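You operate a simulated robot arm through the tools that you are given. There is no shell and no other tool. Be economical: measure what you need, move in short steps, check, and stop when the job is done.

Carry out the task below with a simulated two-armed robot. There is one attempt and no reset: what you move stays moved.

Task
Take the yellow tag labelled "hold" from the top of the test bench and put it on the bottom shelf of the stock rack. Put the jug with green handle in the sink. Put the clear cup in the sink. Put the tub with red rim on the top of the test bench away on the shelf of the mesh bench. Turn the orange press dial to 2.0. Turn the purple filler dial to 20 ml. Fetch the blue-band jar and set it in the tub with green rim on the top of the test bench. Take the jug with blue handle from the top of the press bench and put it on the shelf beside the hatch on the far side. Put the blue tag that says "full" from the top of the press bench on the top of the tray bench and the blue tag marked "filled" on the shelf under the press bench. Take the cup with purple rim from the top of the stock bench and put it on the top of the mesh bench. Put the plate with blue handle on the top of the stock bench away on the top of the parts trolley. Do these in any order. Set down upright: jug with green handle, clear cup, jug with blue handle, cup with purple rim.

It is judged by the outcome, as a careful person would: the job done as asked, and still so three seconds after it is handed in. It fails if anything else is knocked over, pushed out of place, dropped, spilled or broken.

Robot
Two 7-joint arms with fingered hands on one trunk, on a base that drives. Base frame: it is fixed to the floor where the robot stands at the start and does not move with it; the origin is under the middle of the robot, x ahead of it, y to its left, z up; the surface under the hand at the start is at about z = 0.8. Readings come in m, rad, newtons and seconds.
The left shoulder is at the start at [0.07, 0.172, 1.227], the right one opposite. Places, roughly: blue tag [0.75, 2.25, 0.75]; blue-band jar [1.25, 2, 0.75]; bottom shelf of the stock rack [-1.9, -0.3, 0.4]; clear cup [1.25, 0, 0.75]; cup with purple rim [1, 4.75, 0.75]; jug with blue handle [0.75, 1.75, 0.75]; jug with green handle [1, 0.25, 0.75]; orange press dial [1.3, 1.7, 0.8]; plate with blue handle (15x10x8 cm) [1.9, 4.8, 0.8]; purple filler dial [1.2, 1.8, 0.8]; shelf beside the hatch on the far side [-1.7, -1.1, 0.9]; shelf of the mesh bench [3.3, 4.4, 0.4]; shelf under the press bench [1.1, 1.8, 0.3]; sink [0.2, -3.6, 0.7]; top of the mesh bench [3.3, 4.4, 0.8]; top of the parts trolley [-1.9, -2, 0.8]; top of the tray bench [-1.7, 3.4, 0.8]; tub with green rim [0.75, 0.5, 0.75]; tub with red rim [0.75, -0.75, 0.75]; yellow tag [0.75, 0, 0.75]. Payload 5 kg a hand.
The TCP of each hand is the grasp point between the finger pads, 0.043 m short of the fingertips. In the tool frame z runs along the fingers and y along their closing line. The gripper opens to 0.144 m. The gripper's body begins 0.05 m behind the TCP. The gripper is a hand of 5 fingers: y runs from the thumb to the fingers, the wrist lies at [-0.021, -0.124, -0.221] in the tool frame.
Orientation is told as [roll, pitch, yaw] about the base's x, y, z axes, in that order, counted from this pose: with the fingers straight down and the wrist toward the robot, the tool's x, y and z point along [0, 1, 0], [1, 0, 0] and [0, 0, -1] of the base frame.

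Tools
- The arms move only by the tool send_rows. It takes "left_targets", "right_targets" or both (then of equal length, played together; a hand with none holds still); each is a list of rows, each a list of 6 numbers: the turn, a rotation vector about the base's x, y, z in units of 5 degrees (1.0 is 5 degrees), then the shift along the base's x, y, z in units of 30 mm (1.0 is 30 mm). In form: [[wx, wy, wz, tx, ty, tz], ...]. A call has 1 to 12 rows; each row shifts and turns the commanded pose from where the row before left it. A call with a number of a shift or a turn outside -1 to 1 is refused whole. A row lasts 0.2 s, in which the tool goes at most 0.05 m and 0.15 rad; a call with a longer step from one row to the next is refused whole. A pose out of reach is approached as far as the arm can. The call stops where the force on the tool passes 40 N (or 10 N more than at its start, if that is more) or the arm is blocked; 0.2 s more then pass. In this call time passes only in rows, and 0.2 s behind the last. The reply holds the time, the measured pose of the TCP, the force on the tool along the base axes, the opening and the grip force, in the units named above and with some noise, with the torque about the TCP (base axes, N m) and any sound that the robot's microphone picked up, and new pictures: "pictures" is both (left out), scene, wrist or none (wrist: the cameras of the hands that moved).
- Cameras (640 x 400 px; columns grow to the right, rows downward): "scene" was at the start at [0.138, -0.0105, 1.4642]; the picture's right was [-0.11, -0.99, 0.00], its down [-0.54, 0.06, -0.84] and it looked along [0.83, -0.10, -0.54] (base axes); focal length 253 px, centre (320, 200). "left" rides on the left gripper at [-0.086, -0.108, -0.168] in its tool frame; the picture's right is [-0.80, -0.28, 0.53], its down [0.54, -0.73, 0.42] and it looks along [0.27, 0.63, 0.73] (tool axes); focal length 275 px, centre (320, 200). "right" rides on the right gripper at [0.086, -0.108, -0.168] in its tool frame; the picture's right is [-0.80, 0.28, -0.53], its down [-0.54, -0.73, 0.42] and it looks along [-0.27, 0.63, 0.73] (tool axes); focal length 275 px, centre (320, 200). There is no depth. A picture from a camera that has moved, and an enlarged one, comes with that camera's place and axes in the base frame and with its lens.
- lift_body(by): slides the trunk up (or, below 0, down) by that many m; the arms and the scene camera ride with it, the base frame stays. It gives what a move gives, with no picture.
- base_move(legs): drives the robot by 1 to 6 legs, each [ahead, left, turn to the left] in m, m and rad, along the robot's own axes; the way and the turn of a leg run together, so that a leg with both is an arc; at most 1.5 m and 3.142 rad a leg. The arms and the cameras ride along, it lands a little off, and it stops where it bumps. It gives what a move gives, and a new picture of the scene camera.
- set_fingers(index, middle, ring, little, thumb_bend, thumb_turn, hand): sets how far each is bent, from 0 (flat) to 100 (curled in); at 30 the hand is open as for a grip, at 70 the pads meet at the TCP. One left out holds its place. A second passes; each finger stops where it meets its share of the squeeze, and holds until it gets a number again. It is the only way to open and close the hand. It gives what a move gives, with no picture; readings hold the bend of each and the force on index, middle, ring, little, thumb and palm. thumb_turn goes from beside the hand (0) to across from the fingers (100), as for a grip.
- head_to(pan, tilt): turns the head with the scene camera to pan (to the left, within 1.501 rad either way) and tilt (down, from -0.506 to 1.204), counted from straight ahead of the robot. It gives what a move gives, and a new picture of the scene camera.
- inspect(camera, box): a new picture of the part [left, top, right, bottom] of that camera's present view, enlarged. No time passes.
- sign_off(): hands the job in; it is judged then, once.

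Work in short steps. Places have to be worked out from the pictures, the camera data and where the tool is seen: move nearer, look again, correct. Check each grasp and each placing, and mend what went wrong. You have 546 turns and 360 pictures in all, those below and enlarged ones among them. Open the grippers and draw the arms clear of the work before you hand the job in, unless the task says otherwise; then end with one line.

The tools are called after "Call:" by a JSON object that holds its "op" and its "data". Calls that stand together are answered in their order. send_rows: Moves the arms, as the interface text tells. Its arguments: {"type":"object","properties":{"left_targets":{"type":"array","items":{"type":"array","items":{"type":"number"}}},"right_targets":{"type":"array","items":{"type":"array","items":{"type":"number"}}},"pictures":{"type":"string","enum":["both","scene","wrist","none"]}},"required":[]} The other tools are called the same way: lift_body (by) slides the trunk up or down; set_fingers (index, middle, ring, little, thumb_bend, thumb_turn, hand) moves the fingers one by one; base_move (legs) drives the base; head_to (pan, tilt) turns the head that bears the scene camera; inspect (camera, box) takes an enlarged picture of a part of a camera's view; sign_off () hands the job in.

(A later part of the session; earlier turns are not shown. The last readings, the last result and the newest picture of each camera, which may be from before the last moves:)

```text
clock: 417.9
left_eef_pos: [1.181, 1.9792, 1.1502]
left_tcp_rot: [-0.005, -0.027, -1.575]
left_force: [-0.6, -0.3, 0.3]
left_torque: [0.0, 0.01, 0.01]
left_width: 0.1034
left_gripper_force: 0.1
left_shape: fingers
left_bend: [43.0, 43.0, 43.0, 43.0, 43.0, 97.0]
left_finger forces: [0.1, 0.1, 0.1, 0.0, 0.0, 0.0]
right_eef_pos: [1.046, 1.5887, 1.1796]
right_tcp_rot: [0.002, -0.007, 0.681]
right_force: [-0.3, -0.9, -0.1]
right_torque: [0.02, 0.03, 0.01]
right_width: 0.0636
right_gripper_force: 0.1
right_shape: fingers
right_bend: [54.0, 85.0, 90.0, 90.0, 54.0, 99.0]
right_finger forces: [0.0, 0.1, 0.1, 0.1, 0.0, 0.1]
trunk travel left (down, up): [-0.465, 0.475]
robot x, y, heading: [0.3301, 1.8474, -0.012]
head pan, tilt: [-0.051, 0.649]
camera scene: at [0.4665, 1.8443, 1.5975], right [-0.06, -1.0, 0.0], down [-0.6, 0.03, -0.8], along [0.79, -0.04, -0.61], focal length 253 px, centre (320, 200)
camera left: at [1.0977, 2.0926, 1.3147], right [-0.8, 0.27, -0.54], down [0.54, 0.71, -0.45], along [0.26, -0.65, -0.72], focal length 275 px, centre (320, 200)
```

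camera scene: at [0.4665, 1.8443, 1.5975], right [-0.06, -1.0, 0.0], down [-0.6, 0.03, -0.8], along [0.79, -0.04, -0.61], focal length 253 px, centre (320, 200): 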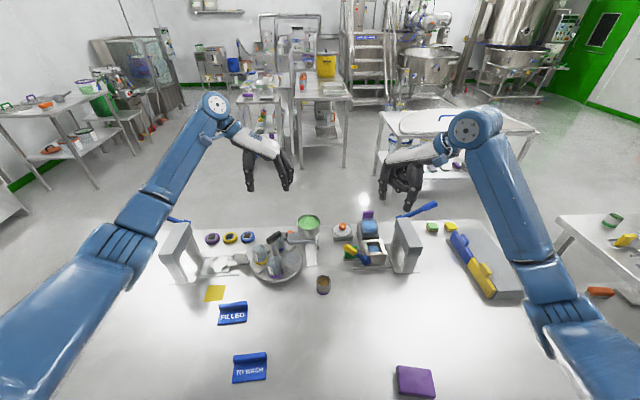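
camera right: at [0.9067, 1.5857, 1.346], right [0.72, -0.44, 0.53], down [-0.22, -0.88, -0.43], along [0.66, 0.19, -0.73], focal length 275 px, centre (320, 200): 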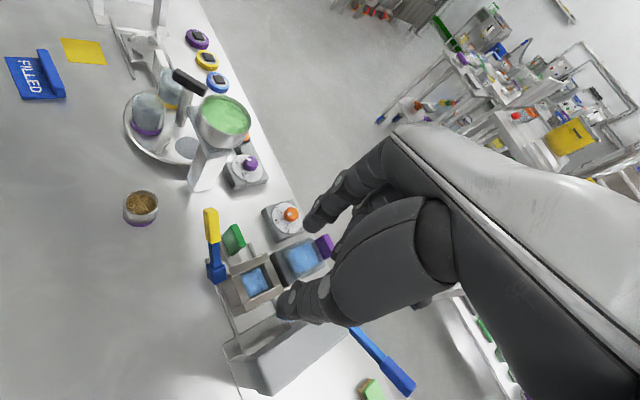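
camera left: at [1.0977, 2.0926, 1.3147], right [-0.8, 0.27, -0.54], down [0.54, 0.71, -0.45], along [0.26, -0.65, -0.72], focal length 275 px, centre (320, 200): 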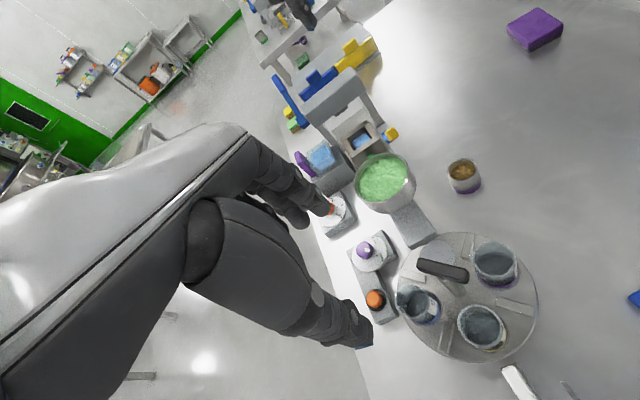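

Jar at [1.170, 1.977]; the orange button is near where ring/little would go, so I curl those up and descend with index, middle and thumb.

Call:
{"op": "set_fingers", "data": {"hand": "left", "index": 43, "middle": 45, "ring": 90, "little": 90, "thumb_bend": 43}}

Call:
{"op": "send_rows", "data": {"left_targets": [[0.3, 0, 0, -0.15, 0, -0.9], [0, 0, 0, 0, 0, -0.9], [0, 0, 0, 0, 0, -0.9], [0, 0, 0, 0, 0, -0.9], [0, 0, 0, 0, 0, -0.9], [0, 0, 0, 0, 0, -0.9]]}}

Call:
{"op": "inspect", "data": {"camera": "left", "box": [280, 180, 540, 380]}}

```text
clock: 418.9
left_eef_pos: [1.1801, 1.9787, 1.1509]
left_tcp_rot: [-0.006, -0.028, -1.572]
left_force: [-0.2, -0.2, 0.1]
left_torque: [-0.02, 0.01, 0.0]
left_width: 0.1034
left_gripper_force: 0.1
left_shape: fingers
left_bend: [43.0, 45.0, 90.0, 90.0, 43.0, 97.0]
left_finger forces: [0.0, 0.0, 0.0, 0.0, 0.1, 0.0]
right_eef_pos: [1.0453, 1.5891, 1.1792]
right_tcp_rot: [0.001, -0.005, 0.681]
right_force: [-1.2, 0.8, -0.1]
right_torque: [0.01, 0.01, -0.02]
right_width: 0.0633
right_gripper_force: 0.0
right_shape: fingers
right_bend: [54.0, 85.0, 90.0, 90.0, 54.0, 99.0]
right_finger forces: [0.1, 0.0, 0.0, 0.0, 0.0, 0.0]
trunk travel left (down, up): [-0.465, 0.475]
robot x, y, heading: [0.3312, 1.8535, -0.004]
head pan, tilt: [-0.051, 0.649]
```

```text
clock: 420.3
left_eef_pos: [1.1761, 1.9801, 0.9869]
left_tcp_rot: [-0.007, -0.003, -1.571]
left_force: [0.8, 0.1, -0.3]
left_torque: [-0.01, -0.01, 0.03]
left_width: 0.103
left_gripper_force: 0.0
left_shape: fingers
left_bend: [43.0, 45.0, 90.0, 90.0, 43.0, 97.0]
left_finger forces: [0.0, 0.0, 0.0, 0.1, 0.0, 0.0]
right_eef_pos: [1.0464, 1.5892, 1.1796]
right_tcp_rot: [0.0, -0.006, 0.681]
right_force: [-1.0, 0.3, -0.5]
right_torque: [-0.02, -0.04, 0.01]
right_width: 0.0635
right_gripper_force: 0.1
right_shape: fingers
right_bend: [54.0, 85.0, 90.0, 90.0, 54.0, 99.0]
right_finger forces: [0.0, 0.0, 0.1, 0.0, 0.1, 0.0]
trunk travel left (down, up): [-0.465, 0.475]
robot x, y, heading: [0.3296, 1.8491, -0.001]
head pan, tilt: [-0.051, 0.649]
camera scene: at [0.4665, 1.8446, 1.5976], right [-0.06, -1.0, 0.0], down [-0.6, 0.03, -0.8], along [0.79, -0.04, -0.61], focal length 253 px, centre (320, 200)
camera left: at [1.094, 2.0881, 1.1549], right [-0.8, 0.29, -0.53], down [0.54, 0.72, -0.43], along [0.26, -0.63, -0.73], focal length 275 px, centre (320, 200)
```

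scene: 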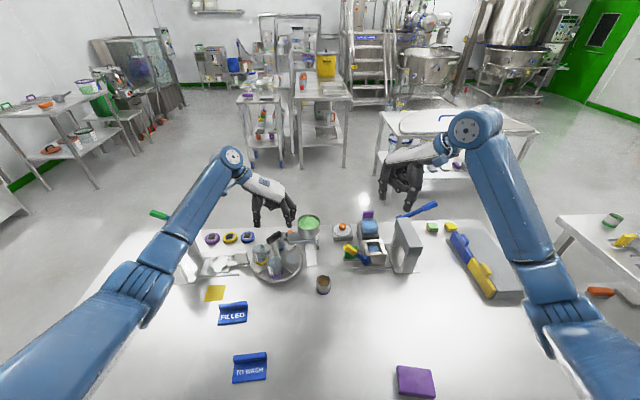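
left: 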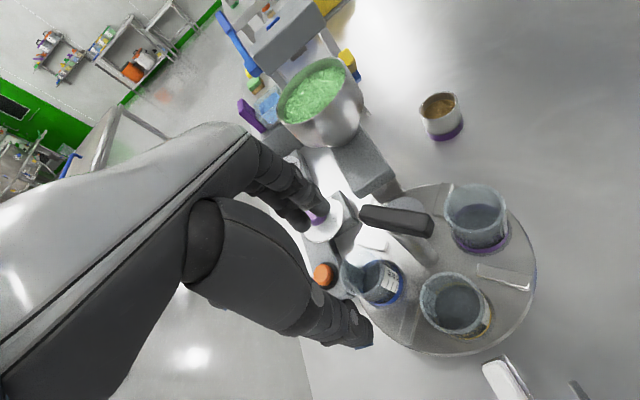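

```text
2.00 times, centred on (410, 280) of left
camera zoom: at [1.094, 2.0881, 1.1549], right [-0.8, 0.29, -0.53], down [0.54, 0.72, -0.43], along [0.26, -0.63, -0.73], focal length 551 px, centre (140, 40)
```

zoom: 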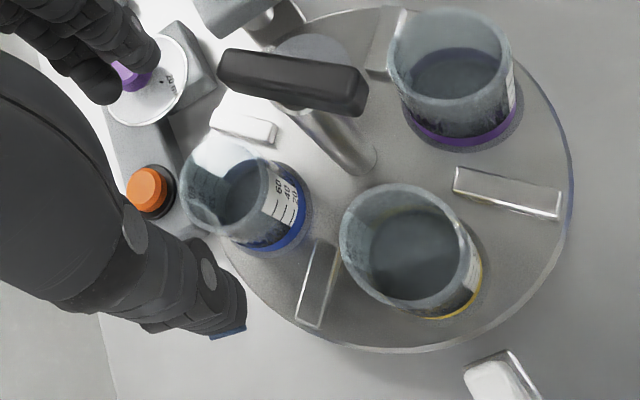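

Aligned. I descend to z≈0.888, keeping clear of the crossbar end.

Call:
{"op": "send_rows", "data": {"left_targets": [[0, 0, 0, 0.2, -0.05, -0.8], [0, 0, 0, 0, 0, -0.8], [0, 0, 0, 0, 0, -0.8], [0, 0, 0, 0, 0, -0.8]], "pictures": "wrist"}}

```text
clock: 421.3
left_eef_pos: [1.1842, 1.9764, 0.8926]
left_tcp_rot: [-0.004, 0.0, -1.577]
left_force: [0.8, 0.3, 0.6]
left_torque: [0.01, 0.0, 0.0]
left_width: 0.1033
left_gripper_force: 0.0
left_shape: fingers
left_bend: [43.0, 45.0, 90.0, 90.0, 43.0, 97.0]
left_finger forces: [0.0, 0.0, 0.0, 0.1, 0.0, 0.1]
right_eef_pos: [1.0453, 1.5893, 1.1792]
right_tcp_rot: [0.003, -0.005, 0.681]
right_force: [0.1, -0.4, -0.2]
right_torque: [0.0, 0.02, 0.0]
right_width: 0.0635
right_gripper_force: 0.1
right_shape: fingers
right_bend: [54.0, 85.0, 90.0, 90.0, 54.0, 99.0]
right_finger forces: [0.0, 0.0, 0.0, 0.1, 0.1, 0.1]
trunk travel left (down, up): [-0.465, 0.475]
robot x, y, heading: [0.3283, 1.853, -0.003]
head pan, tilt: [-0.051, 0.649]
camera left: at [1.1001, 2.0858, 1.0597], right [-0.8, 0.29, -0.53], down [0.54, 0.72, -0.43], along [0.26, -0.63, -0.73], focal length 275 px, centre (320, 200)
```

left: 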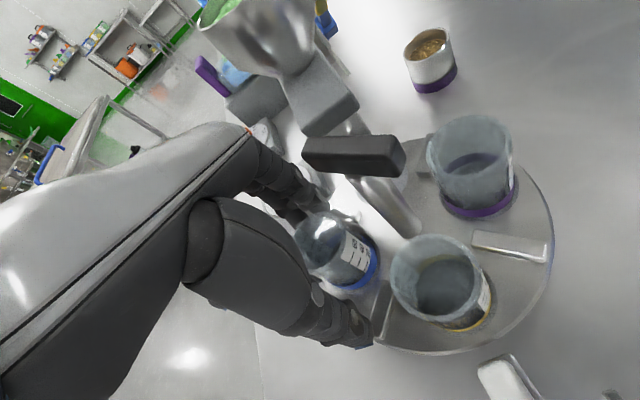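

Jar is between thumb and fingers. I close gently and test-lift.

Call:
{"op": "set_fingers", "data": {"hand": "left", "index": 56, "middle": 58, "thumb_bend": 56}}

Call:
{"op": "set_fingers", "data": {"hand": "left", "index": 64, "middle": 66, "thumb_bend": 64}}

Call:
{"op": "send_rows", "data": {"left_targets": [[0, 0, 0, 0, 0, 0.3], [0, 0, 0, 0, 0, 0.6]], "pictures": "wrist"}}

```text
clock: 422.3
left_eef_pos: [1.1837, 1.9762, 0.8916]
left_tcp_rot: [-0.006, -0.001, -1.576]
left_force: [0.7, -0.9, 0.7]
left_torque: [0.01, -0.02, 0.02]
left_width: 0.0585
left_gripper_force: 0.0
left_shape: fingers
left_bend: [55.0, 57.0, 90.0, 90.0, 56.0, 97.0]
left_finger forces: [0.7, 0.0, 0.0, 0.0, 0.0, 0.1]
right_eef_pos: [1.045, 1.5887, 1.1786]
right_tcp_rot: [0.002, -0.006, 0.682]
right_force: [-0.5, -0.2, -0.7]
right_torque: [-0.04, -0.02, 0.0]
right_width: 0.0635
right_gripper_force: 0.1
right_shape: fingers
right_bend: [54.0, 85.0, 90.0, 90.0, 54.0, 99.0]
right_finger forces: [0.1, 0.1, 0.0, 0.0, 0.0, 0.1]
trunk travel left (down, up): [-0.465, 0.475]
robot x, y, heading: [0.3316, 1.8491, -0.002]
head pan, tilt: [-0.051, 0.649]
```

```text
clock: 423.3
left_eef_pos: [1.1835, 1.9773, 0.8925]
left_tcp_rot: [-0.004, -0.002, -1.572]
left_force: [0.5, 0.0, 0.5]
left_torque: [0.04, 0.01, -0.01]
left_width: 0.0505
left_gripper_force: 7.9
left_shape: fingers
left_bend: [58.0, 65.0, 90.0, 90.0, 59.0, 97.0]
left_finger forces: [6.4, 1.9, 0.0, 0.0, 8.0, 0.1]
right_eef_pos: [1.0453, 1.588, 1.1798]
right_tcp_rot: [0.003, -0.006, 0.682]
right_force: [-0.3, -0.4, 0.0]
right_torque: [0.01, -0.03, -0.02]
right_width: 0.0637
right_gripper_force: 0.0
right_shape: fingers
right_bend: [54.0, 85.0, 90.0, 90.0, 54.0, 99.0]
right_finger forces: [0.1, 0.1, 0.0, 0.0, 0.1, 0.0]
trunk travel left (down, up): [-0.465, 0.475]
robot x, y, heading: [0.3282, 1.8496, -0.007]
head pan, tilt: [-0.051, 0.649]
```

```text
clock: 423.9
left_eef_pos: [1.1833, 1.977, 0.9193]
left_tcp_rot: [-0.006, -0.001, -1.573]
left_force: [-1.1, 0.1, -1.3]
left_torque: [-0.03, -0.05, 0.01]
left_width: 0.0503
left_gripper_force: 7.9
left_shape: fingers
left_bend: [58.0, 65.0, 90.0, 90.0, 59.0, 97.0]
left_finger forces: [6.5, 1.9, 0.0, 0.0, 7.9, 0.0]
right_eef_pos: [1.045, 1.5888, 1.1797]
right_tcp_rot: [0.002, -0.006, 0.681]
right_force: [-0.5, 0.0, -0.2]
right_torque: [0.0, -0.02, -0.03]
right_width: 0.0637
right_gripper_force: 0.0
right_shape: fingers
right_bend: [54.0, 85.0, 90.0, 90.0, 54.0, 99.0]
right_finger forces: [0.1, 0.0, 0.1, 0.0, 0.0, 0.0]
trunk travel left (down, up): [-0.465, 0.475]
robot x, y, heading: [0.3274, 1.8499, -0.01]
head pan, tilt: [-0.051, 0.649]
camera left: at [1.0988, 2.0866, 1.0873], right [-0.8, 0.29, -0.53], down [0.54, 0.72, -0.43], along [0.26, -0.63, -0.73], focal length 275 px, centre (320, 200)
```

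left: 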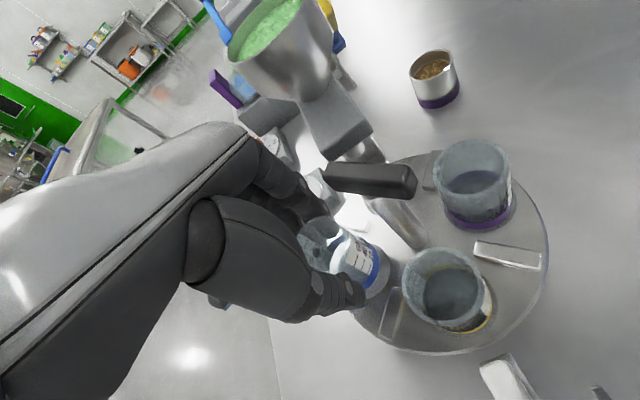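

The jar is lifted. I firm the grip a touch and raise it straight up.

Call:
{"op": "set_fingers", "data": {"hand": "left", "index": 67, "middle": 70, "thumb_bend": 67}}

Call:
{"op": "send_rows", "data": {"left_targets": [[0, 0, 0, 0, 0, 0.9], [0, 0, 0, 0, 0, 0.9], [0, 0, 0, 0, 0, 0.9], [0, 0, 0, 0, 0, 0.9], [0, 0, 0, 0, 0, 0.9], [0, 0, 0, 0, 0, 0.9], [0, 0, 0, 0, 0, 0.9], [0, 0, 0, 0, 0, 0.9], [0, 0, 0, 0, 0, 0.9], [0, 0, 0.8, -0.6, 0, 0.6], [0, 0, 0.8, -0.8, 0, 0], [0, 0, 0.8, -0.8, 0, 0]], "pictures": "none"}}

Call:
{"op": "send_rows", "data": {"left_targets": [[0, 0, 0.9, -0.9, 0.3, 0], [0, 0, 0.9, -0.9, 0.3, 0], [0, 0, 0.9, -0.9, 0.3, 0], [0, 0, 0.9, -0.9, 0.3, 0], [0, 0, 0.9, -0.9, 0.3, 0], [0, 0, 0.9, -0.9, 0.3, 0], [0, 0, 0.9, -0.9, 0.3, 0], [0, 0, 0.9, -0.8, 0.3, 0], [0, 0, 0.9, -0.8, 0.3, 0], [0, 0, 0.9, -0.6, 0.3, 0], [0, 0, 0.9, -0.6, 0.3, 0], [0, 0, 0.9, -0.6, 0.3, 0]], "pictures": "both"}}

```text
clock: 424.9
left_eef_pos: [1.1821, 1.9771, 0.9204]
left_tcp_rot: [-0.006, -0.002, -1.572]
left_force: [-0.1, 0.3, -1.5]
left_torque: [0.02, 0.01, -0.02]
left_width: 0.0492
left_gripper_force: 11.9
left_shape: fingers
left_bend: [59.0, 68.0, 90.0, 90.0, 59.0, 97.0]
left_finger forces: [8.9, 3.4, 0.1, 0.0, 11.1, 0.0]
right_eef_pos: [1.0455, 1.5894, 1.1797]
right_tcp_rot: [-0.001, -0.006, 0.68]
right_force: [0.3, 1.0, 0.3]
right_torque: [-0.04, 0.03, -0.02]
right_width: 0.0638
right_gripper_force: 0.1
right_shape: fingers
right_bend: [54.0, 85.0, 90.0, 90.0, 54.0, 99.0]
right_finger forces: [0.1, 0.0, 0.0, 0.0, 0.1, 0.0]
trunk travel left (down, up): [-0.465, 0.475]
robot x, y, heading: [0.3287, 1.8513, -0.006]
head pan, tilt: [-0.051, 0.649]
```

```text
clock: 427.5
left_eef_pos: [1.1168, 1.9767, 1.1809]
left_tcp_rot: [-0.006, -0.001, -1.363]
left_force: [0.2, -0.1, -0.3]
left_torque: [0.02, -0.01, 0.0]
left_width: 0.0495
left_gripper_force: 12.2
left_shape: fingers
left_bend: [59.0, 68.0, 90.0, 90.0, 59.0, 96.0]
left_finger forces: [9.1, 3.6, 0.1, 0.0, 10.9, 0.0]
right_eef_pos: [1.0442, 1.5901, 1.1797]
right_tcp_rot: [0.002, -0.006, 0.68]
right_force: [-0.5, 0.2, 1.3]
right_torque: [-0.01, -0.01, -0.02]
right_width: 0.064
right_gripper_force: 0.0
right_shape: fingers
right_bend: [54.0, 85.0, 90.0, 90.0, 54.0, 99.0]
right_finger forces: [0.0, 0.0, 0.0, 0.0, 0.0, 0.1]
trunk travel left (down, up): [-0.465, 0.475]
robot x, y, heading: [0.3256, 1.8503, -0.003]
head pan, tilt: [-0.051, 0.649]
```

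```text
clock: 430.1
left_eef_pos: [0.8462, 2.0883, 1.1837]
left_tcp_rot: [-0.006, 0.001, -0.421]
left_force: [0.1, 0.2, -1.0]
left_torque: [-0.02, -0.03, 0.03]
left_width: 0.0491
left_gripper_force: 11.8
left_shape: fingers
left_bend: [59.0, 68.0, 90.0, 90.0, 59.0, 96.0]
left_finger forces: [9.1, 3.9, 0.0, 0.0, 10.7, 0.0]
left hand out of reach, approached as far as the arm can: row 12
right_eef_pos: [1.0455, 1.589, 1.1795]
right_tcp_rot: [0.001, -0.005, 0.682]
right_force: [1.1, 0.3, 0.4]
right_torque: [-0.02, 0.02, 0.01]
right_width: 0.0639
right_gripper_force: 0.0
right_shape: fingers
right_bend: [54.0, 85.0, 90.0, 90.0, 54.0, 99.0]
right_finger forces: [0.0, 0.0, 0.0, 0.0, 0.0, 0.1]
trunk travel left (down, up): [-0.465, 0.475]
robot x, y, heading: [0.3312, 1.8516, -0.004]
head pan, tilt: [-0.051, 0.649]
camera scene: at [0.4661, 1.8449, 1.5975], right [-0.06, -1.0, 0.0], down [-0.6, 0.03, -0.8], along [0.8, -0.04, -0.6], focal length 253 px, centre (320, 200)
camera left: at [0.7143, 2.0561, 1.3513], right [-0.59, -0.61, -0.53], down [-0.44, 0.79, -0.43], along [0.68, -0.02, -0.73], focal length 275 px, centre (320, 200)
```

scene: 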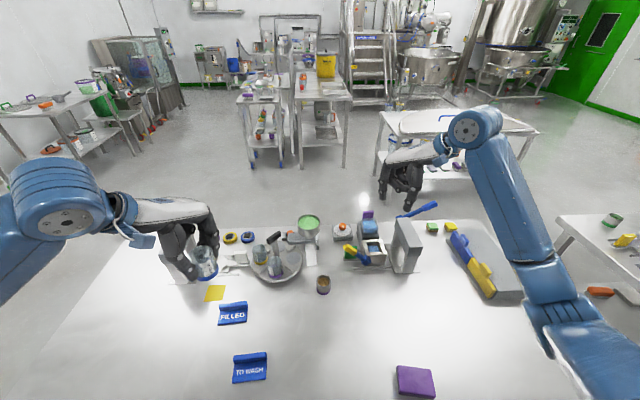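
left: 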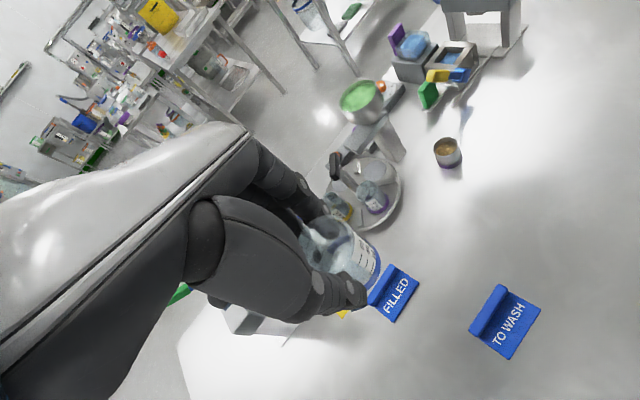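

Jar secured. I back off and go to the test bench's green-rim tub.

Call:
{"op": "base_move", "data": {"legs": [[-0.3, 0, 0], [0, -1.45, 0], [0, -0.15, 0]]}}

Call:
{"op": "head_to", "data": {"pan": 0.2, "tilt": 0.75}}

```text
clock: 440.0
left_eef_pos: [0.544, 0.4881, 1.1838]
left_tcp_rot: [-0.006, -0.001, -0.418]
left_force: [0.6, 0.1, -0.8]
left_torque: [-0.05, -0.02, 0.03]
left_width: 0.0491
left_gripper_force: 11.2
left_shape: fingers
left_bend: [59.0, 68.0, 90.0, 90.0, 59.0, 96.0]
left_finger forces: [9.0, 3.8, 0.0, 0.1, 10.7, 0.0]
right_eef_pos: [0.7466, -0.0101, 1.1802]
right_tcp_rot: [0.003, -0.004, 0.685]
right_force: [0.4, 0.5, 0.1]
right_torque: [-0.01, 0.03, 0.01]
right_width: 0.0637
right_gripper_force: 0.0
right_shape: fingers
right_bend: [54.0, 85.0, 90.0, 90.0, 54.0, 99.0]
right_finger forces: [0.1, 0.0, 0.0, 0.1, 0.1, 0.1]
trunk travel left (down, up): [-0.465, 0.475]
robot x, y, heading: [0.0292, 0.245, -0.007]
head pan, tilt: [-0.051, 0.649]
camera scene: at [0.165, 0.2424, 1.5976], right [-0.05, -1.0, 0.0], down [-0.6, 0.03, -0.8], along [0.8, -0.04, -0.6], focal length 253 px, centre (320, 200)
```

scene: 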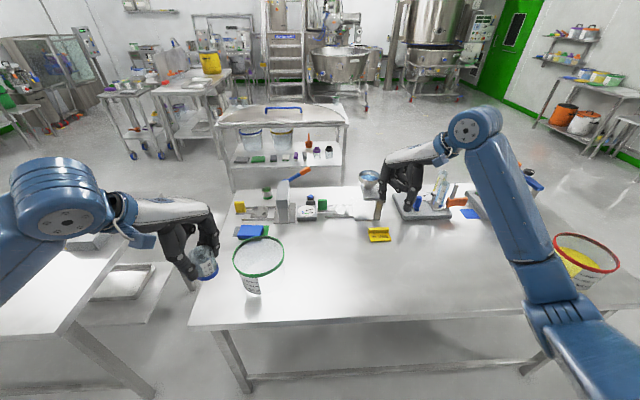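

```text
clock: 440.8
left_eef_pos: [0.544, 0.4866, 1.1836]
left_tcp_rot: [-0.006, 0.001, -0.416]
left_force: [0.3, -0.6, -0.8]
left_torque: [0.05, -0.01, 0.02]
left_width: 0.0493
left_gripper_force: 11.3
left_shape: fingers
left_bend: [59.0, 68.0, 90.0, 90.0, 59.0, 96.0]
left_finger forces: [9.0, 3.8, 0.0, 0.1, 10.6, 0.0]
right_eef_pos: [0.7452, -0.013, 1.1801]
right_tcp_rot: [0.004, -0.005, 0.687]
right_force: [-0.1, 0.4, 0.4]
right_torque: [0.06, 0.01, 0.02]
right_width: 0.0637
right_gripper_force: 0.0
right_shape: fingers
right_bend: [54.0, 85.0, 90.0, 90.0, 54.0, 99.0]
right_finger forces: [0.1, 0.0, 0.0, 0.0, 0.1, 0.0]
trunk travel left (down, up): [-0.465, 0.475]
robot x, y, heading: [0.0295, 0.2431, -0.0]
head pan, tilt: [0.201, 0.75]
camera scene: at [0.1595, 0.26, 1.589], right [0.2, -0.98, 0.0], down [-0.67, -0.14, -0.73], along [0.72, 0.15, -0.68], focal length 253 px, centre (320, 200)
```

scene: 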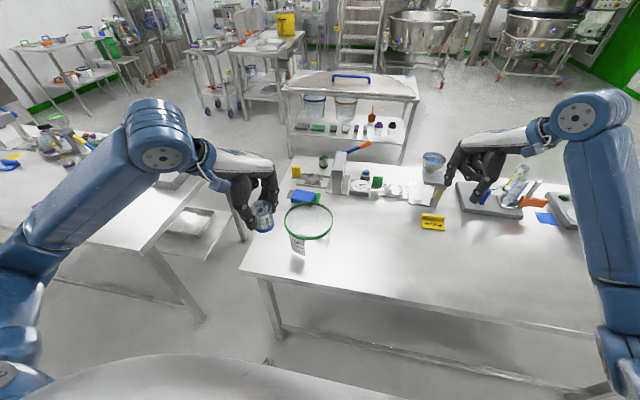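

Tub centre ≈[0.748, 0.419]. I bring the jar over it.

Call:
{"op": "send_rows", "data": {"left_targets": [[0, 0, 0, 0.85, -0.28, 0], [0, 0, 0, 0.85, -0.28, 0], [0, 0, 0, 0.85, -0.28, 0], [0, 0, 0, 0.85, -0.28, 0], [0, 0, 0, 0.85, -0.28, 0], [0, 0, 0, 0.85, -0.28, 0], [0, 0, 0, 0.85, -0.28, 0], [0, 0, 0, 0.85, -0.28, -0.5]]}}

```text
clock: 442.6
left_eef_pos: [0.7497, 0.4191, 1.1675]
left_tcp_rot: [-0.006, 0.001, -0.417]
left_force: [0.5, -1.0, -1.4]
left_torque: [0.03, 0.03, 0.0]
left_width: 0.0487
left_gripper_force: 11.8
left_shape: fingers
left_bend: [59.0, 68.0, 90.0, 90.0, 59.0, 96.0]
left_finger forces: [9.1, 3.9, 0.1, 0.1, 10.5, 0.0]
right_eef_pos: [0.7461, -0.0129, 1.1781]
right_tcp_rot: [0.005, -0.005, 0.686]
right_force: [0.3, -0.2, 0.9]
right_torque: [0.01, 0.02, 0.0]
right_width: 0.0635
right_gripper_force: 0.1
right_shape: fingers
right_bend: [54.0, 85.0, 90.0, 90.0, 54.0, 99.0]
right_finger forces: [0.0, 0.1, 0.0, 0.0, 0.0, 0.1]
trunk travel left (down, up): [-0.465, 0.475]
robot x, y, heading: [0.0295, 0.2484, -0.001]
head pan, tilt: [0.201, 0.75]
camera scene: at [0.1611, 0.2606, 1.5889], right [0.2, -0.98, 0.0], down [-0.67, -0.14, -0.73], along [0.72, 0.15, -0.68], focal length 253 px, centre (320, 200)
camera left: at [0.6169, 0.3847, 1.3358], right [-0.58, -0.62, -0.53], down [-0.45, 0.79, -0.42], along [0.68, -0.01, -0.73], focal length 275 px, centre (320, 200)
```

scene: 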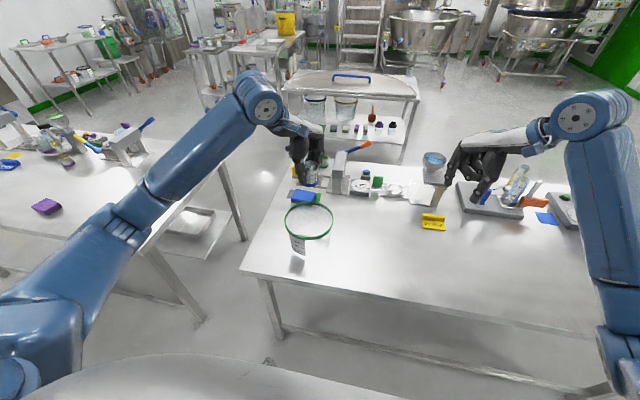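
left: 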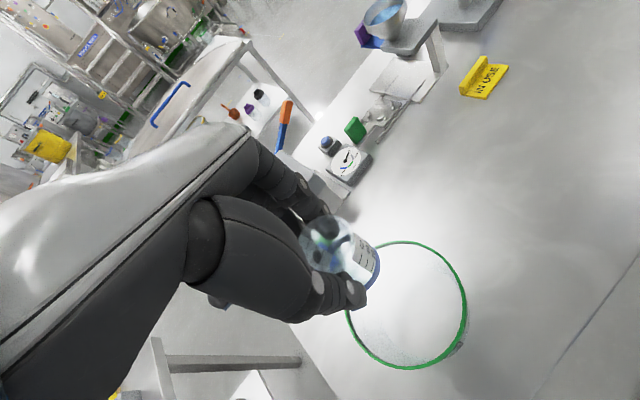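

Rim centre confirmed at [0.746, 0.422]. I lower the jar into the tub.

Call:
{"op": "send_rows", "data": {"left_targets": [[0, 0, 0, -0.1, 0.1, -0.9], [0, 0, 0, 0, 0, -0.9], [0, 0, 0, 0, 0, -0.9], [0, 0, 0, 0, 0, -0.9], [0, 0, 0, 0, 0, -0.9], [0, 0, 0, 0, 0, -0.9], [0, 0, 0, 0, 0, -0.9], [0, 0, 0, 0, 0, -0.9]], "pictures": "wrist"}}

```text
clock: 444.4
left_eef_pos: [0.7447, 0.4224, 0.9506]
left_tcp_rot: [-0.006, 0.001, -0.416]
left_force: [-0.1, -0.3, -0.9]
left_torque: [0.0, 0.0, 0.0]
left_width: 0.0491
left_gripper_force: 12.6
left_shape: fingers
left_bend: [59.0, 68.0, 90.0, 90.0, 60.0, 96.0]
left_finger forces: [9.0, 4.0, 0.1, 0.0, 10.4, 0.0]
right_eef_pos: [0.746, -0.0113, 1.1804]
right_tcp_rot: [0.001, -0.007, 0.686]
right_force: [0.1, 0.2, 0.3]
right_torque: [0.0, 0.0, 0.01]
right_width: 0.0638
right_gripper_force: 0.0
right_shape: fingers
right_bend: [54.0, 85.0, 90.0, 90.0, 54.0, 99.0]
right_finger forces: [0.0, 0.0, 0.0, 0.1, 0.0, 0.0]
trunk travel left (down, up): [-0.465, 0.475]
robot x, y, heading: [0.0282, 0.2432, 0.003]
head pan, tilt: [0.201, 0.75]
camera left: at [0.6135, 0.3889, 1.1201], right [-0.58, -0.62, -0.53], down [-0.45, 0.79, -0.43], along [0.68, -0.01, -0.73], focal length 275 px, centre (320, 200)
```

left: 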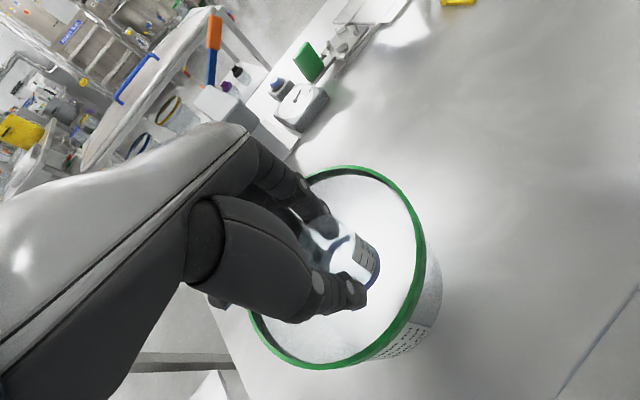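

Call:
{"op": "send_rows", "data": {"left_targets": [[0, 0, 0, 0, 0, -0.8], [0, 0, 0, 0, 0, -0.6], [0, 0, 0, 0, 0, -0.4], [0, 0, 0, 0, 0, -0.3], [0, 0, 0, 0, 0, -0.3]], "pictures": "none"}}

```text
clock: 445.6
left_eef_pos: [0.7448, 0.4217, 0.8797]
left_tcp_rot: [-0.006, 0.002, -0.417]
left_force: [0.1, -0.4, -0.1]
left_torque: [0.0, 0.01, -0.03]
left_width: 0.0489
left_gripper_force: 11.3
left_shape: fingers
left_bend: [59.0, 68.0, 90.0, 90.0, 60.0, 96.0]
left_finger forces: [9.0, 4.1, 0.0, 0.1, 10.4, 0.0]
right_eef_pos: [0.7461, -0.0119, 1.1798]
right_tcp_rot: [0.003, -0.004, 0.684]
right_force: [0.5, -0.1, 0.7]
right_torque: [0.01, 0.01, 0.03]
right_width: 0.0635
right_gripper_force: 0.0
right_shape: fingers
right_bend: [54.0, 85.0, 90.0, 90.0, 54.0, 99.0]
right_finger forces: [0.0, 0.1, 0.0, 0.0, 0.1, 0.0]
trunk travel left (down, up): [-0.465, 0.475]
robot x, y, heading: [0.0293, 0.2429, -0.002]
head pan, tilt: [0.201, 0.75]
```

Call:
{"op": "send_rows", "data": {"left_targets": [[0, 0, 0, 0, 0, -0.2], [0, 0, 0, 0, 0, -0.15], [0, 0, 0, 0, 0, -0.15]], "pictures": "wrist"}}

```text
clock: 446.4
left_eef_pos: [0.7454, 0.4224, 0.8671]
left_tcp_rot: [-0.005, -0.002, -0.416]
left_force: [0.7, 1.7, 6.8]
left_torque: [-0.01, 0.12, -0.02]
left_width: 0.0488
left_gripper_force: 12.5
left_shape: fingers
left_bend: [59.0, 68.0, 90.0, 90.0, 60.0, 97.0]
left_finger forces: [10.4, 4.9, 0.0, 0.0, 11.8, 0.0]
right_eef_pos: [0.746, -0.0124, 1.1796]
right_tcp_rot: [0.002, -0.009, 0.687]
right_force: [0.1, 0.0, -0.4]
right_torque: [-0.02, -0.04, -0.02]
right_width: 0.0636
right_gripper_force: 0.1
right_shape: fingers
right_bend: [54.0, 85.0, 90.0, 90.0, 54.0, 99.0]
right_finger forces: [0.0, 0.1, 0.1, 0.1, 0.1, 0.2]
trunk travel left (down, up): [-0.465, 0.475]
robot x, y, heading: [0.0279, 0.2385, -0.004]
head pan, tilt: [0.201, 0.75]
camera left: at [0.6133, 0.389, 1.0348], right [-0.58, -0.62, -0.53], down [-0.44, 0.79, -0.43], along [0.68, -0.01, -0.73], focal length 275 px, centre (320, 200)
```

left: 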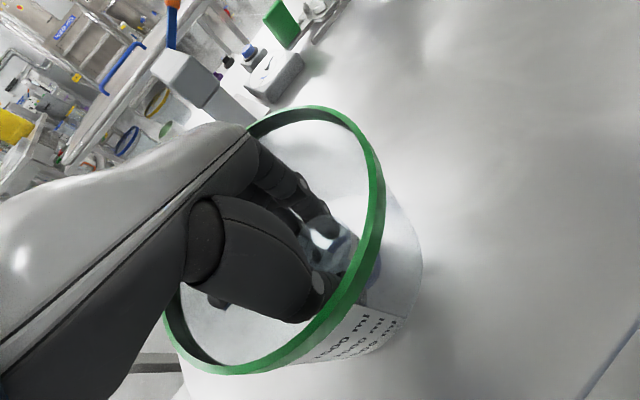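

Contact with the tub floor. I release just enough and rise.

Call:
{"op": "set_fingers", "data": {"hand": "left", "index": 48, "middle": 50, "thumb_bend": 48}}

Call:
{"op": "send_rows", "data": {"left_targets": [[0, 0, 0, 0, 0, 0.5], [0, 0, 0, 0, 0, 0.9], [0, 0, 0, 0, 0, 1], [0, 0, 0, 0, 0, 1], [0, 0, 0, 0, 0, 1], [0, 0, 0, 0, 0, 1], [0, 0, 0, 0, 0, 1], [0, 0, 0, 0, 0, 1], [0, 0, 0, 0, 0, 1], [0, 0, 0, 0, 0, 1]], "pictures": "wrist"}}

```text
clock: 447.4
left_eef_pos: [0.7451, 0.4212, 0.8654]
left_tcp_rot: [-0.007, 0.002, -0.416]
left_force: [0.3, -0.3, -0.1]
left_torque: [0.0, 0.0, 0.0]
left_width: 0.0852
left_gripper_force: 0.1
left_shape: fingers
left_bend: [48.0, 50.0, 90.0, 90.0, 48.0, 97.0]
left_finger forces: [0.0, 0.0, 0.0, 0.1, 0.1, 0.0]
right_eef_pos: [0.7451, -0.012, 1.1802]
right_tcp_rot: [0.004, -0.006, 0.685]
right_force: [0.2, 0.4, -1.1]
right_torque: [0.0, 0.02, 0.04]
right_width: 0.0636
right_gripper_force: 0.0
right_shape: fingers
right_bend: [54.0, 85.0, 90.0, 90.0, 54.0, 99.0]
right_finger forces: [0.0, 0.1, 0.1, 0.0, 0.1, 0.0]
trunk travel left (down, up): [-0.465, 0.475]
robot x, y, heading: [0.0298, 0.2497, -0.006]
head pan, tilt: [0.201, 0.75]
```

```text
clock: 449.6
left_eef_pos: [0.7449, 0.4219, 1.1467]
left_tcp_rot: [-0.005, 0.001, -0.417]
left_force: [-0.3, -0.2, -0.1]
left_torque: [0.01, -0.02, 0.0]
left_width: 0.0852
left_gripper_force: 0.0
left_shape: fingers
left_bend: [48.0, 50.0, 90.0, 90.0, 48.0, 97.0]
left_finger forces: [0.1, 0.0, 0.0, 0.0, 0.1, 0.0]
right_eef_pos: [0.7461, -0.0132, 1.1788]
right_tcp_rot: [-0.001, -0.006, 0.688]
right_force: [0.2, 0.1, 0.5]
right_torque: [0.01, -0.04, -0.01]
right_width: 0.0638
right_gripper_force: 0.0
right_shape: fingers
right_bend: [54.0, 85.0, 90.0, 90.0, 54.0, 99.0]
right_finger forces: [0.0, 0.0, 0.0, 0.0, 0.1, 0.0]
trunk travel left (down, up): [-0.465, 0.475]
robot x, y, heading: [0.029, 0.2453, -0.002]
head pan, tilt: [0.201, 0.75]
camera left: at [0.613, 0.3883, 1.3161], right [-0.58, -0.62, -0.53], down [-0.45, 0.79, -0.42], along [0.68, -0.01, -0.73], focal length 275 px, centre (320, 200)
```

left: 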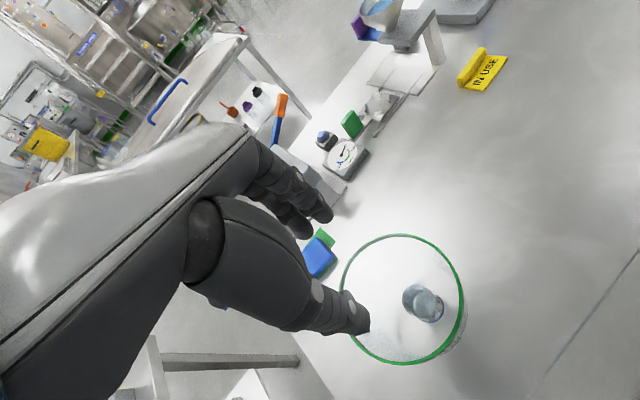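

The jar stands in the tub. Next the FILLED tag: I drive back to the press bench, resetting the right hand meanwhile, and look at the under-shelf.

Call:
{"op": "send_rows", "data": {"right_targets": [[0, 0, -1, 0, -0.3, 0], [0, 0, -1, 0, -0.3, 0], [0, 0, -1, 0, -0.3, 0], [0, 0, -1, 0, -0.3, 0], [0, 0, -1, 0, -0.3, 0], [0, 0, -1, 0, -0.3, 0], [0, 0, -1, 0, -0.3, 0], [0, 0, -0.9, 0, -0.3, 0]], "left_targets": [[0, 0, 0.6, -0.3, 0, 0.3], [0, 0, 0.6, -0.3, 0, 0.3], [0, 0, 0.6, -0.3, 0, 0.3], [0, 0, 0.6, -0.3, 0, 0.3], [0, 0, 0.6, -0.3, 0, 0.3], [0, 0, 0.6, -0.3, 0, 0.3], [0, 0, 0.6, -0.3, 0, 0.3], [0, 0, 0.6, -0.3, 0, 0.3]], "pictures": "none"}}

Call:
{"op": "set_fingers", "data": {"hand": "right", "index": 45, "middle": 45, "ring": 45, "little": 45, "thumb_bend": 45}}

Call:
{"op": "base_move", "data": {"legs": [[-0.35, 0.5, 0], [0, 1.4, 0], [0, 0.15, 0]]}}

Call:
{"op": "head_to", "data": {"pan": 0, "tilt": 0.75}}

```text
clock: 451.4
left_eef_pos: [0.6726, 0.4224, 1.2199]
left_tcp_rot: [-0.005, 0.001, 0.003]
left_force: [0.0, 0.2, 0.8]
left_torque: [0.02, -0.02, -0.01]
left_width: 0.0852
left_gripper_force: 0.1
left_shape: fingers
left_bend: [48.0, 50.0, 90.0, 90.0, 48.0, 97.0]
left_finger forces: [0.1, 0.0, 0.0, 0.0, 0.0, 0.0]
right_eef_pos: [0.745, -0.0836, 1.1788]
right_tcp_rot: [0.002, -0.006, -0.004]
right_force: [0.6, -0.3, -0.2]
right_torque: [0.0, 0.0, 0.0]
right_width: 0.0639
right_gripper_force: 0.1
right_shape: fingers
right_bend: [54.0, 85.0, 90.0, 90.0, 54.0, 99.0]
right_finger forces: [0.0, 0.0, 0.0, 0.0, 0.0, 0.0]
trunk travel left (down, up): [-0.465, 0.475]
robot x, y, heading: [0.0329, 0.2428, -0.002]
head pan, tilt: [0.201, 0.75]
```

```text
clock: 452.4
left_eef_pos: [0.6744, 0.4228, 1.2187]
left_tcp_rot: [-0.004, 0.0, 0.0]
left_force: [-0.4, -0.6, -0.8]
left_torque: [-0.01, 0.01, -0.04]
left_width: 0.0854
left_gripper_force: 0.0
left_shape: fingers
left_bend: [48.0, 50.0, 90.0, 90.0, 48.0, 97.0]
left_finger forces: [0.0, 0.1, 0.0, 0.0, 0.0, 0.0]
right_eef_pos: [0.7458, -0.0849, 1.18]
right_tcp_rot: [0.003, -0.007, -0.004]
right_force: [-0.2, -0.4, 0.3]
right_torque: [0.01, -0.04, -0.03]
right_width: 0.0959
right_gripper_force: 0.1
right_shape: fingers
right_bend: [45.0, 45.0, 45.0, 45.0, 45.0, 97.0]
right_finger forces: [0.1, 0.0, 0.1, 0.0, 0.0, 0.0]
trunk travel left (down, up): [-0.465, 0.475]
robot x, y, heading: [0.0274, 0.2453, 0.004]
head pan, tilt: [0.201, 0.75]
```

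```text
clock: 463.4
left_eef_pos: [0.3165, 2.4764, 1.2195]
left_tcp_rot: [-0.004, 0.002, -0.003]
left_force: [0.7, 0.5, 0.1]
left_torque: [0.05, 0.02, -0.01]
left_width: 0.0854
left_gripper_force: 0.0
left_shape: fingers
left_bend: [48.0, 50.0, 90.0, 90.0, 48.0, 97.0]
left_finger forces: [0.1, 0.1, 0.0, 0.0, 0.1, 0.1]
right_eef_pos: [0.3871, 1.9693, 1.1788]
right_tcp_rot: [0.003, -0.005, -0.007]
right_force: [0.2, -1.2, 0.4]
right_torque: [0.03, -0.02, -0.01]
right_width: 0.0962
right_gripper_force: 0.0
right_shape: fingers
right_bend: [45.0, 45.0, 45.0, 45.0, 45.0, 97.0]
right_finger forces: [0.1, 0.1, 0.0, 0.1, 0.0, 0.0]
trunk travel left (down, up): [-0.465, 0.475]
robot x, y, heading: [-0.3277, 2.2991, -0.009]
head pan, tilt: [0.201, 0.75]
camera scene: at [-0.197, 2.3163, 1.589], right [0.2, -0.98, 0.0], down [-0.67, -0.13, -0.73], along [0.72, 0.14, -0.68], focal length 253 px, centre (320, 200)
```

scene: 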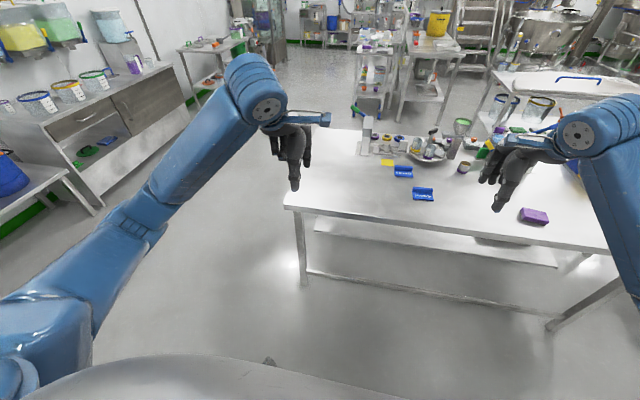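

```text
clock: 464.1
left_eef_pos: [0.3182, 2.4779, 1.2187]
left_tcp_rot: [-0.006, 0.002, -0.002]
left_force: [0.1, 0.4, 0.6]
left_torque: [-0.02, -0.01, 0.0]
left_width: 0.0851
left_gripper_force: 0.0
left_shape: fingers
left_bend: [48.0, 50.0, 90.0, 90.0, 48.0, 97.0]
left_finger forces: [0.0, 0.0, 0.0, 0.1, 0.0, 0.1]
right_eef_pos: [0.3872, 1.9705, 1.1799]
right_tcp_rot: [0.002, -0.005, -0.006]
right_force: [0.1, -0.9, -0.4]
right_torque: [-0.02, 0.01, -0.02]
right_width: 0.0961
right_gripper_force: 0.2
right_shape: fingers
right_bend: [45.0, 45.0, 45.0, 45.0, 45.0, 97.0]
right_finger forces: [0.0, 0.1, 0.1, 0.0, 0.0, 0.0]
trunk travel left (down, up): [-0.465, 0.475]
robot x, y, heading: [-0.3279, 2.2994, -0.001]
head pan, tilt: [0.0, 0.75]
camera scene: at [-0.1955, 2.3029, 1.589], right [0.0, -1.0, 0.0], down [-0.68, 0.0, -0.73], along [0.73, 0.0, -0.68], focal length 253 px, centre (320, 200)
```

scene: 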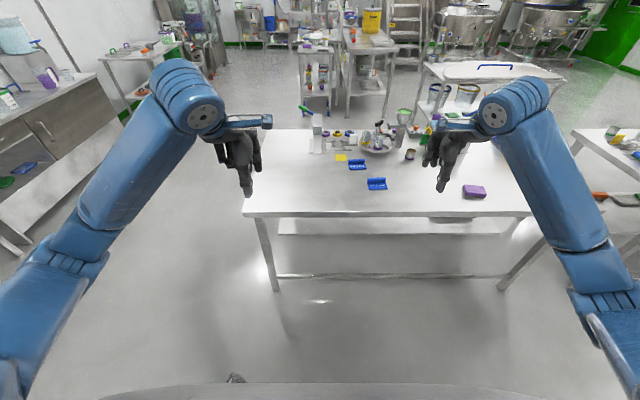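

The under-shelf spans x≈0.85–1.35 and reaches to y≈2.576, nearly flush with the bench's left end, so I'll place FILLED from that end. First I pick it with the right hand.

Call:
{"op": "base_move", "data": {"legs": [[0.53, 0.03, 0]]}}

Call:
{"op": "send_rows", "data": {"right_targets": [[0, 0, 0, -0.1, 0.4, -0.6], [0, 0, 0, -0.1, 0.4, -0.6], [0, 0, 0, -0.1, 0.4, -0.6], [0, 0, 0, -0.1, 0.3, -0.6], [0, 0, 0, -0.1, 0.3, -0.6], [0, 0, 0, 0, 0.2, -0.6]], "pictures": "wrist"}}

```text
clock: 467.2
left_eef_pos: [0.8454, 2.5077, 1.2199]
left_tcp_rot: [-0.005, 0.002, -0.001]
left_force: [-0.1, 0.0, -0.9]
left_torque: [0.03, 0.0, -0.02]
left_width: 0.0853
left_gripper_force: 0.0
left_shape: fingers
left_bend: [48.0, 50.0, 90.0, 90.0, 48.0, 97.0]
left_finger forces: [0.0, 0.0, 0.0, 0.0, 0.0, 0.0]
right_eef_pos: [0.9155, 2.0001, 1.1788]
right_tcp_rot: [0.001, -0.006, -0.005]
right_force: [0.3, 0.0, 0.4]
right_torque: [0.01, -0.03, -0.05]
right_width: 0.0964
right_gripper_force: 0.1
right_shape: fingers
right_bend: [45.0, 45.0, 45.0, 45.0, 45.0, 97.0]
right_finger forces: [0.0, 0.0, 0.0, 0.0, 0.0, 0.0]
trunk travel left (down, up): [-0.465, 0.475]
robot x, y, heading: [0.1989, 2.3345, 0.002]
head pan, tilt: [0.0, 0.75]
camera scene: at [0.3323, 2.3309, 1.5891], right [0.0, -1.0, 0.0], down [-0.68, 0.0, -0.73], along [0.73, 0.0, -0.68], focal length 253 px, centre (320, 200)
```

scene: 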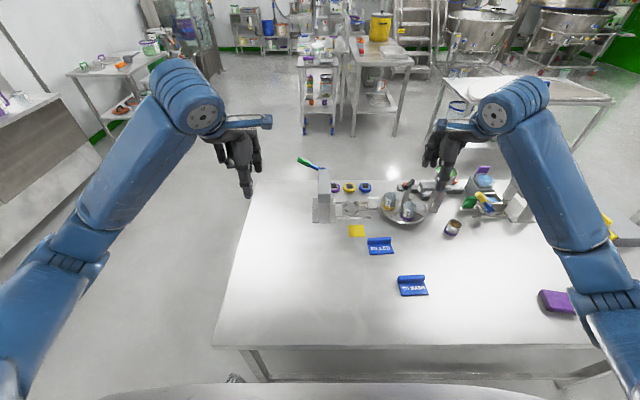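

```text
clock: 468.6
left_eef_pos: [0.8446, 2.5088, 1.2191]
left_tcp_rot: [-0.004, 0.001, 0.0]
left_force: [0.3, 0.4, -0.5]
left_torque: [0.04, -0.04, 0.01]
left_width: 0.0853
left_gripper_force: 0.2
left_shape: fingers
left_bend: [48.0, 50.0, 90.0, 90.0, 48.0, 97.0]
left_finger forces: [0.1, 0.1, 0.0, 0.0, 0.0, 0.1]
right_eef_pos: [0.9021, 2.0595, 1.0717]
right_tcp_rot: [0.002, -0.004, -0.005]
right_force: [1.0, -0.3, 0.6]
right_torque: [0.01, 0.02, 0.0]
right_width: 0.0961
right_gripper_force: 0.1
right_shape: fingers
right_bend: [45.0, 45.0, 45.0, 45.0, 45.0, 97.0]
right_finger forces: [0.0, 0.0, 0.0, 0.0, 0.1, 0.0]
trunk travel left (down, up): [-0.465, 0.475]
robot x, y, heading: [0.201, 2.3322, 0.002]
head pan, tilt: [0.0, 0.75]
camera right: at [0.7939, 2.1483, 1.2377], right [0.28, -0.8, 0.53], down [-0.73, -0.54, -0.43], along [0.63, -0.27, -0.73], focal length 275 px, centre (320, 200)
```

right: 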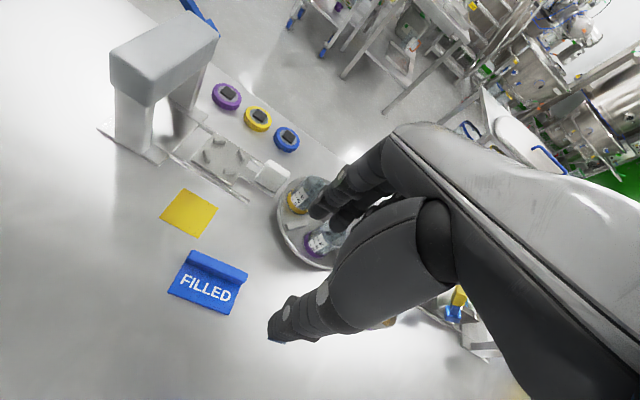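

FILLED's ridge centre is [0.938, 2.112], rotated ≈16°. I align and descend.

Call:
{"op": "send_rows", "data": {"right_targets": [[0, 0, 0.9, 0.3, 0.5, -0.9], [0, 0, 0.9, 0.3, 0.5, -0.9], [0, 0, 0.9, 0.3, 0.4, -0.9], [0, 0, 0.6, 0.3, 0.35, -0.9], [0, 0, 0, 0, 0, -0.9], [0, 0, 0, 0, 0, -0.9], [0, 0, 0, 0, 0, -0.9]], "pictures": "wrist"}}

```text
clock: 470.2
left_eef_pos: [0.8451, 2.5073, 1.2183]
left_tcp_rot: [-0.007, 0.001, 0.0]
left_force: [0.0, -0.7, 0.3]
left_torque: [0.0, -0.02, 0.01]
left_width: 0.0849
left_gripper_force: 0.0
left_shape: fingers
left_bend: [48.0, 50.0, 90.0, 90.0, 48.0, 97.0]
left_finger forces: [0.0, 0.0, 0.0, 0.1, 0.1, 0.1]
right_eef_pos: [0.9366, 2.1115, 0.8815]
right_tcp_rot: [0.0, -0.004, 0.283]
right_force: [0.2, -1.1, 1.0]
right_torque: [0.02, 0.01, 0.03]
right_width: 0.096
right_gripper_force: 0.0
right_shape: fingers
right_bend: [45.0, 45.0, 45.0, 45.0, 45.0, 97.0]
right_finger forces: [0.1, 0.0, 0.0, 0.0, 0.0, 0.0]
trunk travel left (down, up): [-0.465, 0.475]
robot x, y, heading: [0.202, 2.3354, -0.002]
head pan, tilt: [0.0, 0.75]
camera right: at [0.8097, 2.1652, 1.0491], right [0.49, -0.69, 0.53], down [-0.54, -0.72, -0.43], along [0.68, -0.08, -0.73], focal length 275 px, centre (320, 200)
```

right: 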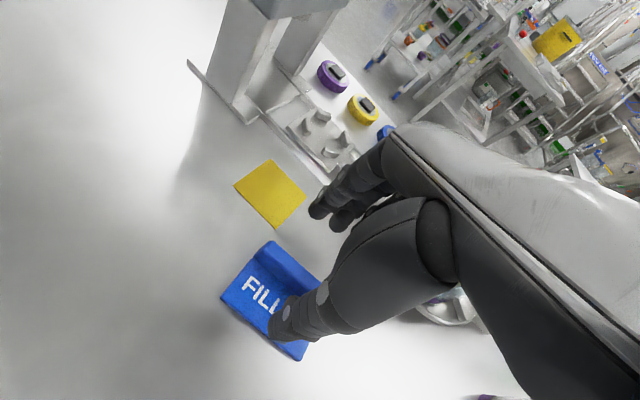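

Call:
{"op": "send_rows", "data": {"right_targets": [[0, 0, 0, 0.1, 0, -0.4], [0, 0, 0, 0, 0, -0.3], [0, 0, 0, 0, 0, -0.2]], "pictures": "none"}}

Call:
{"op": "set_fingers", "data": {"hand": "right", "index": 80, "middle": 78, "ring": 78, "little": 78, "thumb_bend": 75}}

Call:
{"op": "send_rows", "data": {"right_targets": [[0, 0, 0, 0, 0, 0.5], [0, 0, 0, 0, 0, 0.9], [0, 0, 0, 0, 0, 0.9]], "pictures": "wrist"}}

```text
clock: 471.0
left_eef_pos: [0.8443, 2.5091, 1.2192]
left_tcp_rot: [-0.003, 0.002, 0.001]
left_force: [0.2, 0.3, -0.3]
left_torque: [0.01, 0.01, -0.03]
left_width: 0.0855
left_gripper_force: 0.1
left_shape: fingers
left_bend: [48.0, 50.0, 90.0, 90.0, 48.0, 97.0]
left_finger forces: [0.1, 0.0, 0.1, 0.1, 0.1, 0.0]
right_eef_pos: [0.9403, 2.1125, 0.855]
right_tcp_rot: [0.004, -0.004, 0.284]
right_force: [0.8, 0.3, -1.0]
right_torque: [0.03, 0.02, 0.0]
right_width: 0.0965
right_gripper_force: 0.0
right_shape: fingers
right_bend: [45.0, 45.0, 45.0, 45.0, 45.0, 97.0]
right_finger forces: [0.0, 0.0, 0.1, 0.0, 0.0, 0.0]
trunk travel left (down, up): [-0.465, 0.475]
robot x, y, heading: [0.1991, 2.3323, -0.002]
head pan, tilt: [0.0, 0.75]
```

```text
clock: 472.0
left_eef_pos: [0.845, 2.5076, 1.2192]
left_tcp_rot: [-0.006, 0.001, 0.001]
left_force: [-0.2, -0.5, -0.6]
left_torque: [0.0, 0.0, 0.03]
left_width: 0.0852
left_gripper_force: 0.0
left_shape: fingers
left_bend: [48.0, 50.0, 90.0, 90.0, 48.0, 97.0]
left_finger forces: [0.0, 0.0, 0.0, 0.0, 0.0, 0.1]
right_eef_pos: [0.9398, 2.1121, 0.8563]
right_tcp_rot: [0.001, -0.005, 0.283]
right_force: [-0.3, -0.1, 2.6]
right_torque: [0.03, 0.16, -0.06]
right_width: 0.0194
right_gripper_force: 19.7
right_shape: fingers
right_bend: [71.0, 73.0, 78.0, 78.0, 67.0, 98.0]
right_finger forces: [11.1, 8.2, 0.0, 0.0, 19.4, 0.0]
trunk travel left (down, up): [-0.465, 0.475]
robot x, y, heading: [0.2027, 2.3322, -0.003]
head pan, tilt: [0.0, 0.75]
```

```text
clock: 472.8
left_eef_pos: [0.8441, 2.5079, 1.2196]
left_tcp_rot: [-0.005, 0.001, -0.002]
left_force: [-0.2, -0.7, 0.7]
left_torque: [0.04, 0.02, 0.02]
left_width: 0.0854
left_gripper_force: 0.1
left_shape: fingers
left_bend: [48.0, 50.0, 90.0, 90.0, 48.0, 97.0]
left_finger forces: [0.0, 0.0, 0.0, 0.0, 0.1, 0.1]
right_eef_pos: [0.9404, 2.1132, 0.9252]
right_tcp_rot: [0.001, -0.004, 0.281]
right_force: [0.5, 0.4, 0.1]
right_torque: [0.01, 0.01, -0.02]
right_width: 0.0196
right_gripper_force: 19.6
right_shape: fingers
right_bend: [71.0, 73.0, 78.0, 78.0, 67.0, 98.0]
right_finger forces: [9.9, 9.4, 0.0, 0.0, 19.3, 0.0]
trunk travel left (down, up): [-0.465, 0.475]
robot x, y, heading: [0.2024, 2.3306, -0.005]
head pan, tilt: [0.0, 0.75]
camera right: at [0.8125, 2.1654, 1.0914], right [0.49, -0.69, 0.53], down [-0.54, -0.72, -0.43], along [0.68, -0.08, -0.73], focal length 275 px, centre (320, 200)
```

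right: 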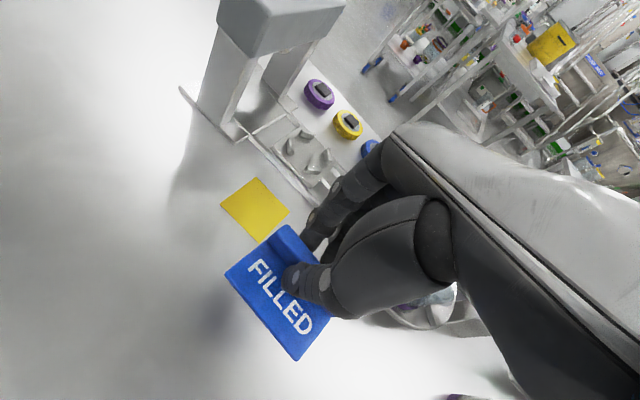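

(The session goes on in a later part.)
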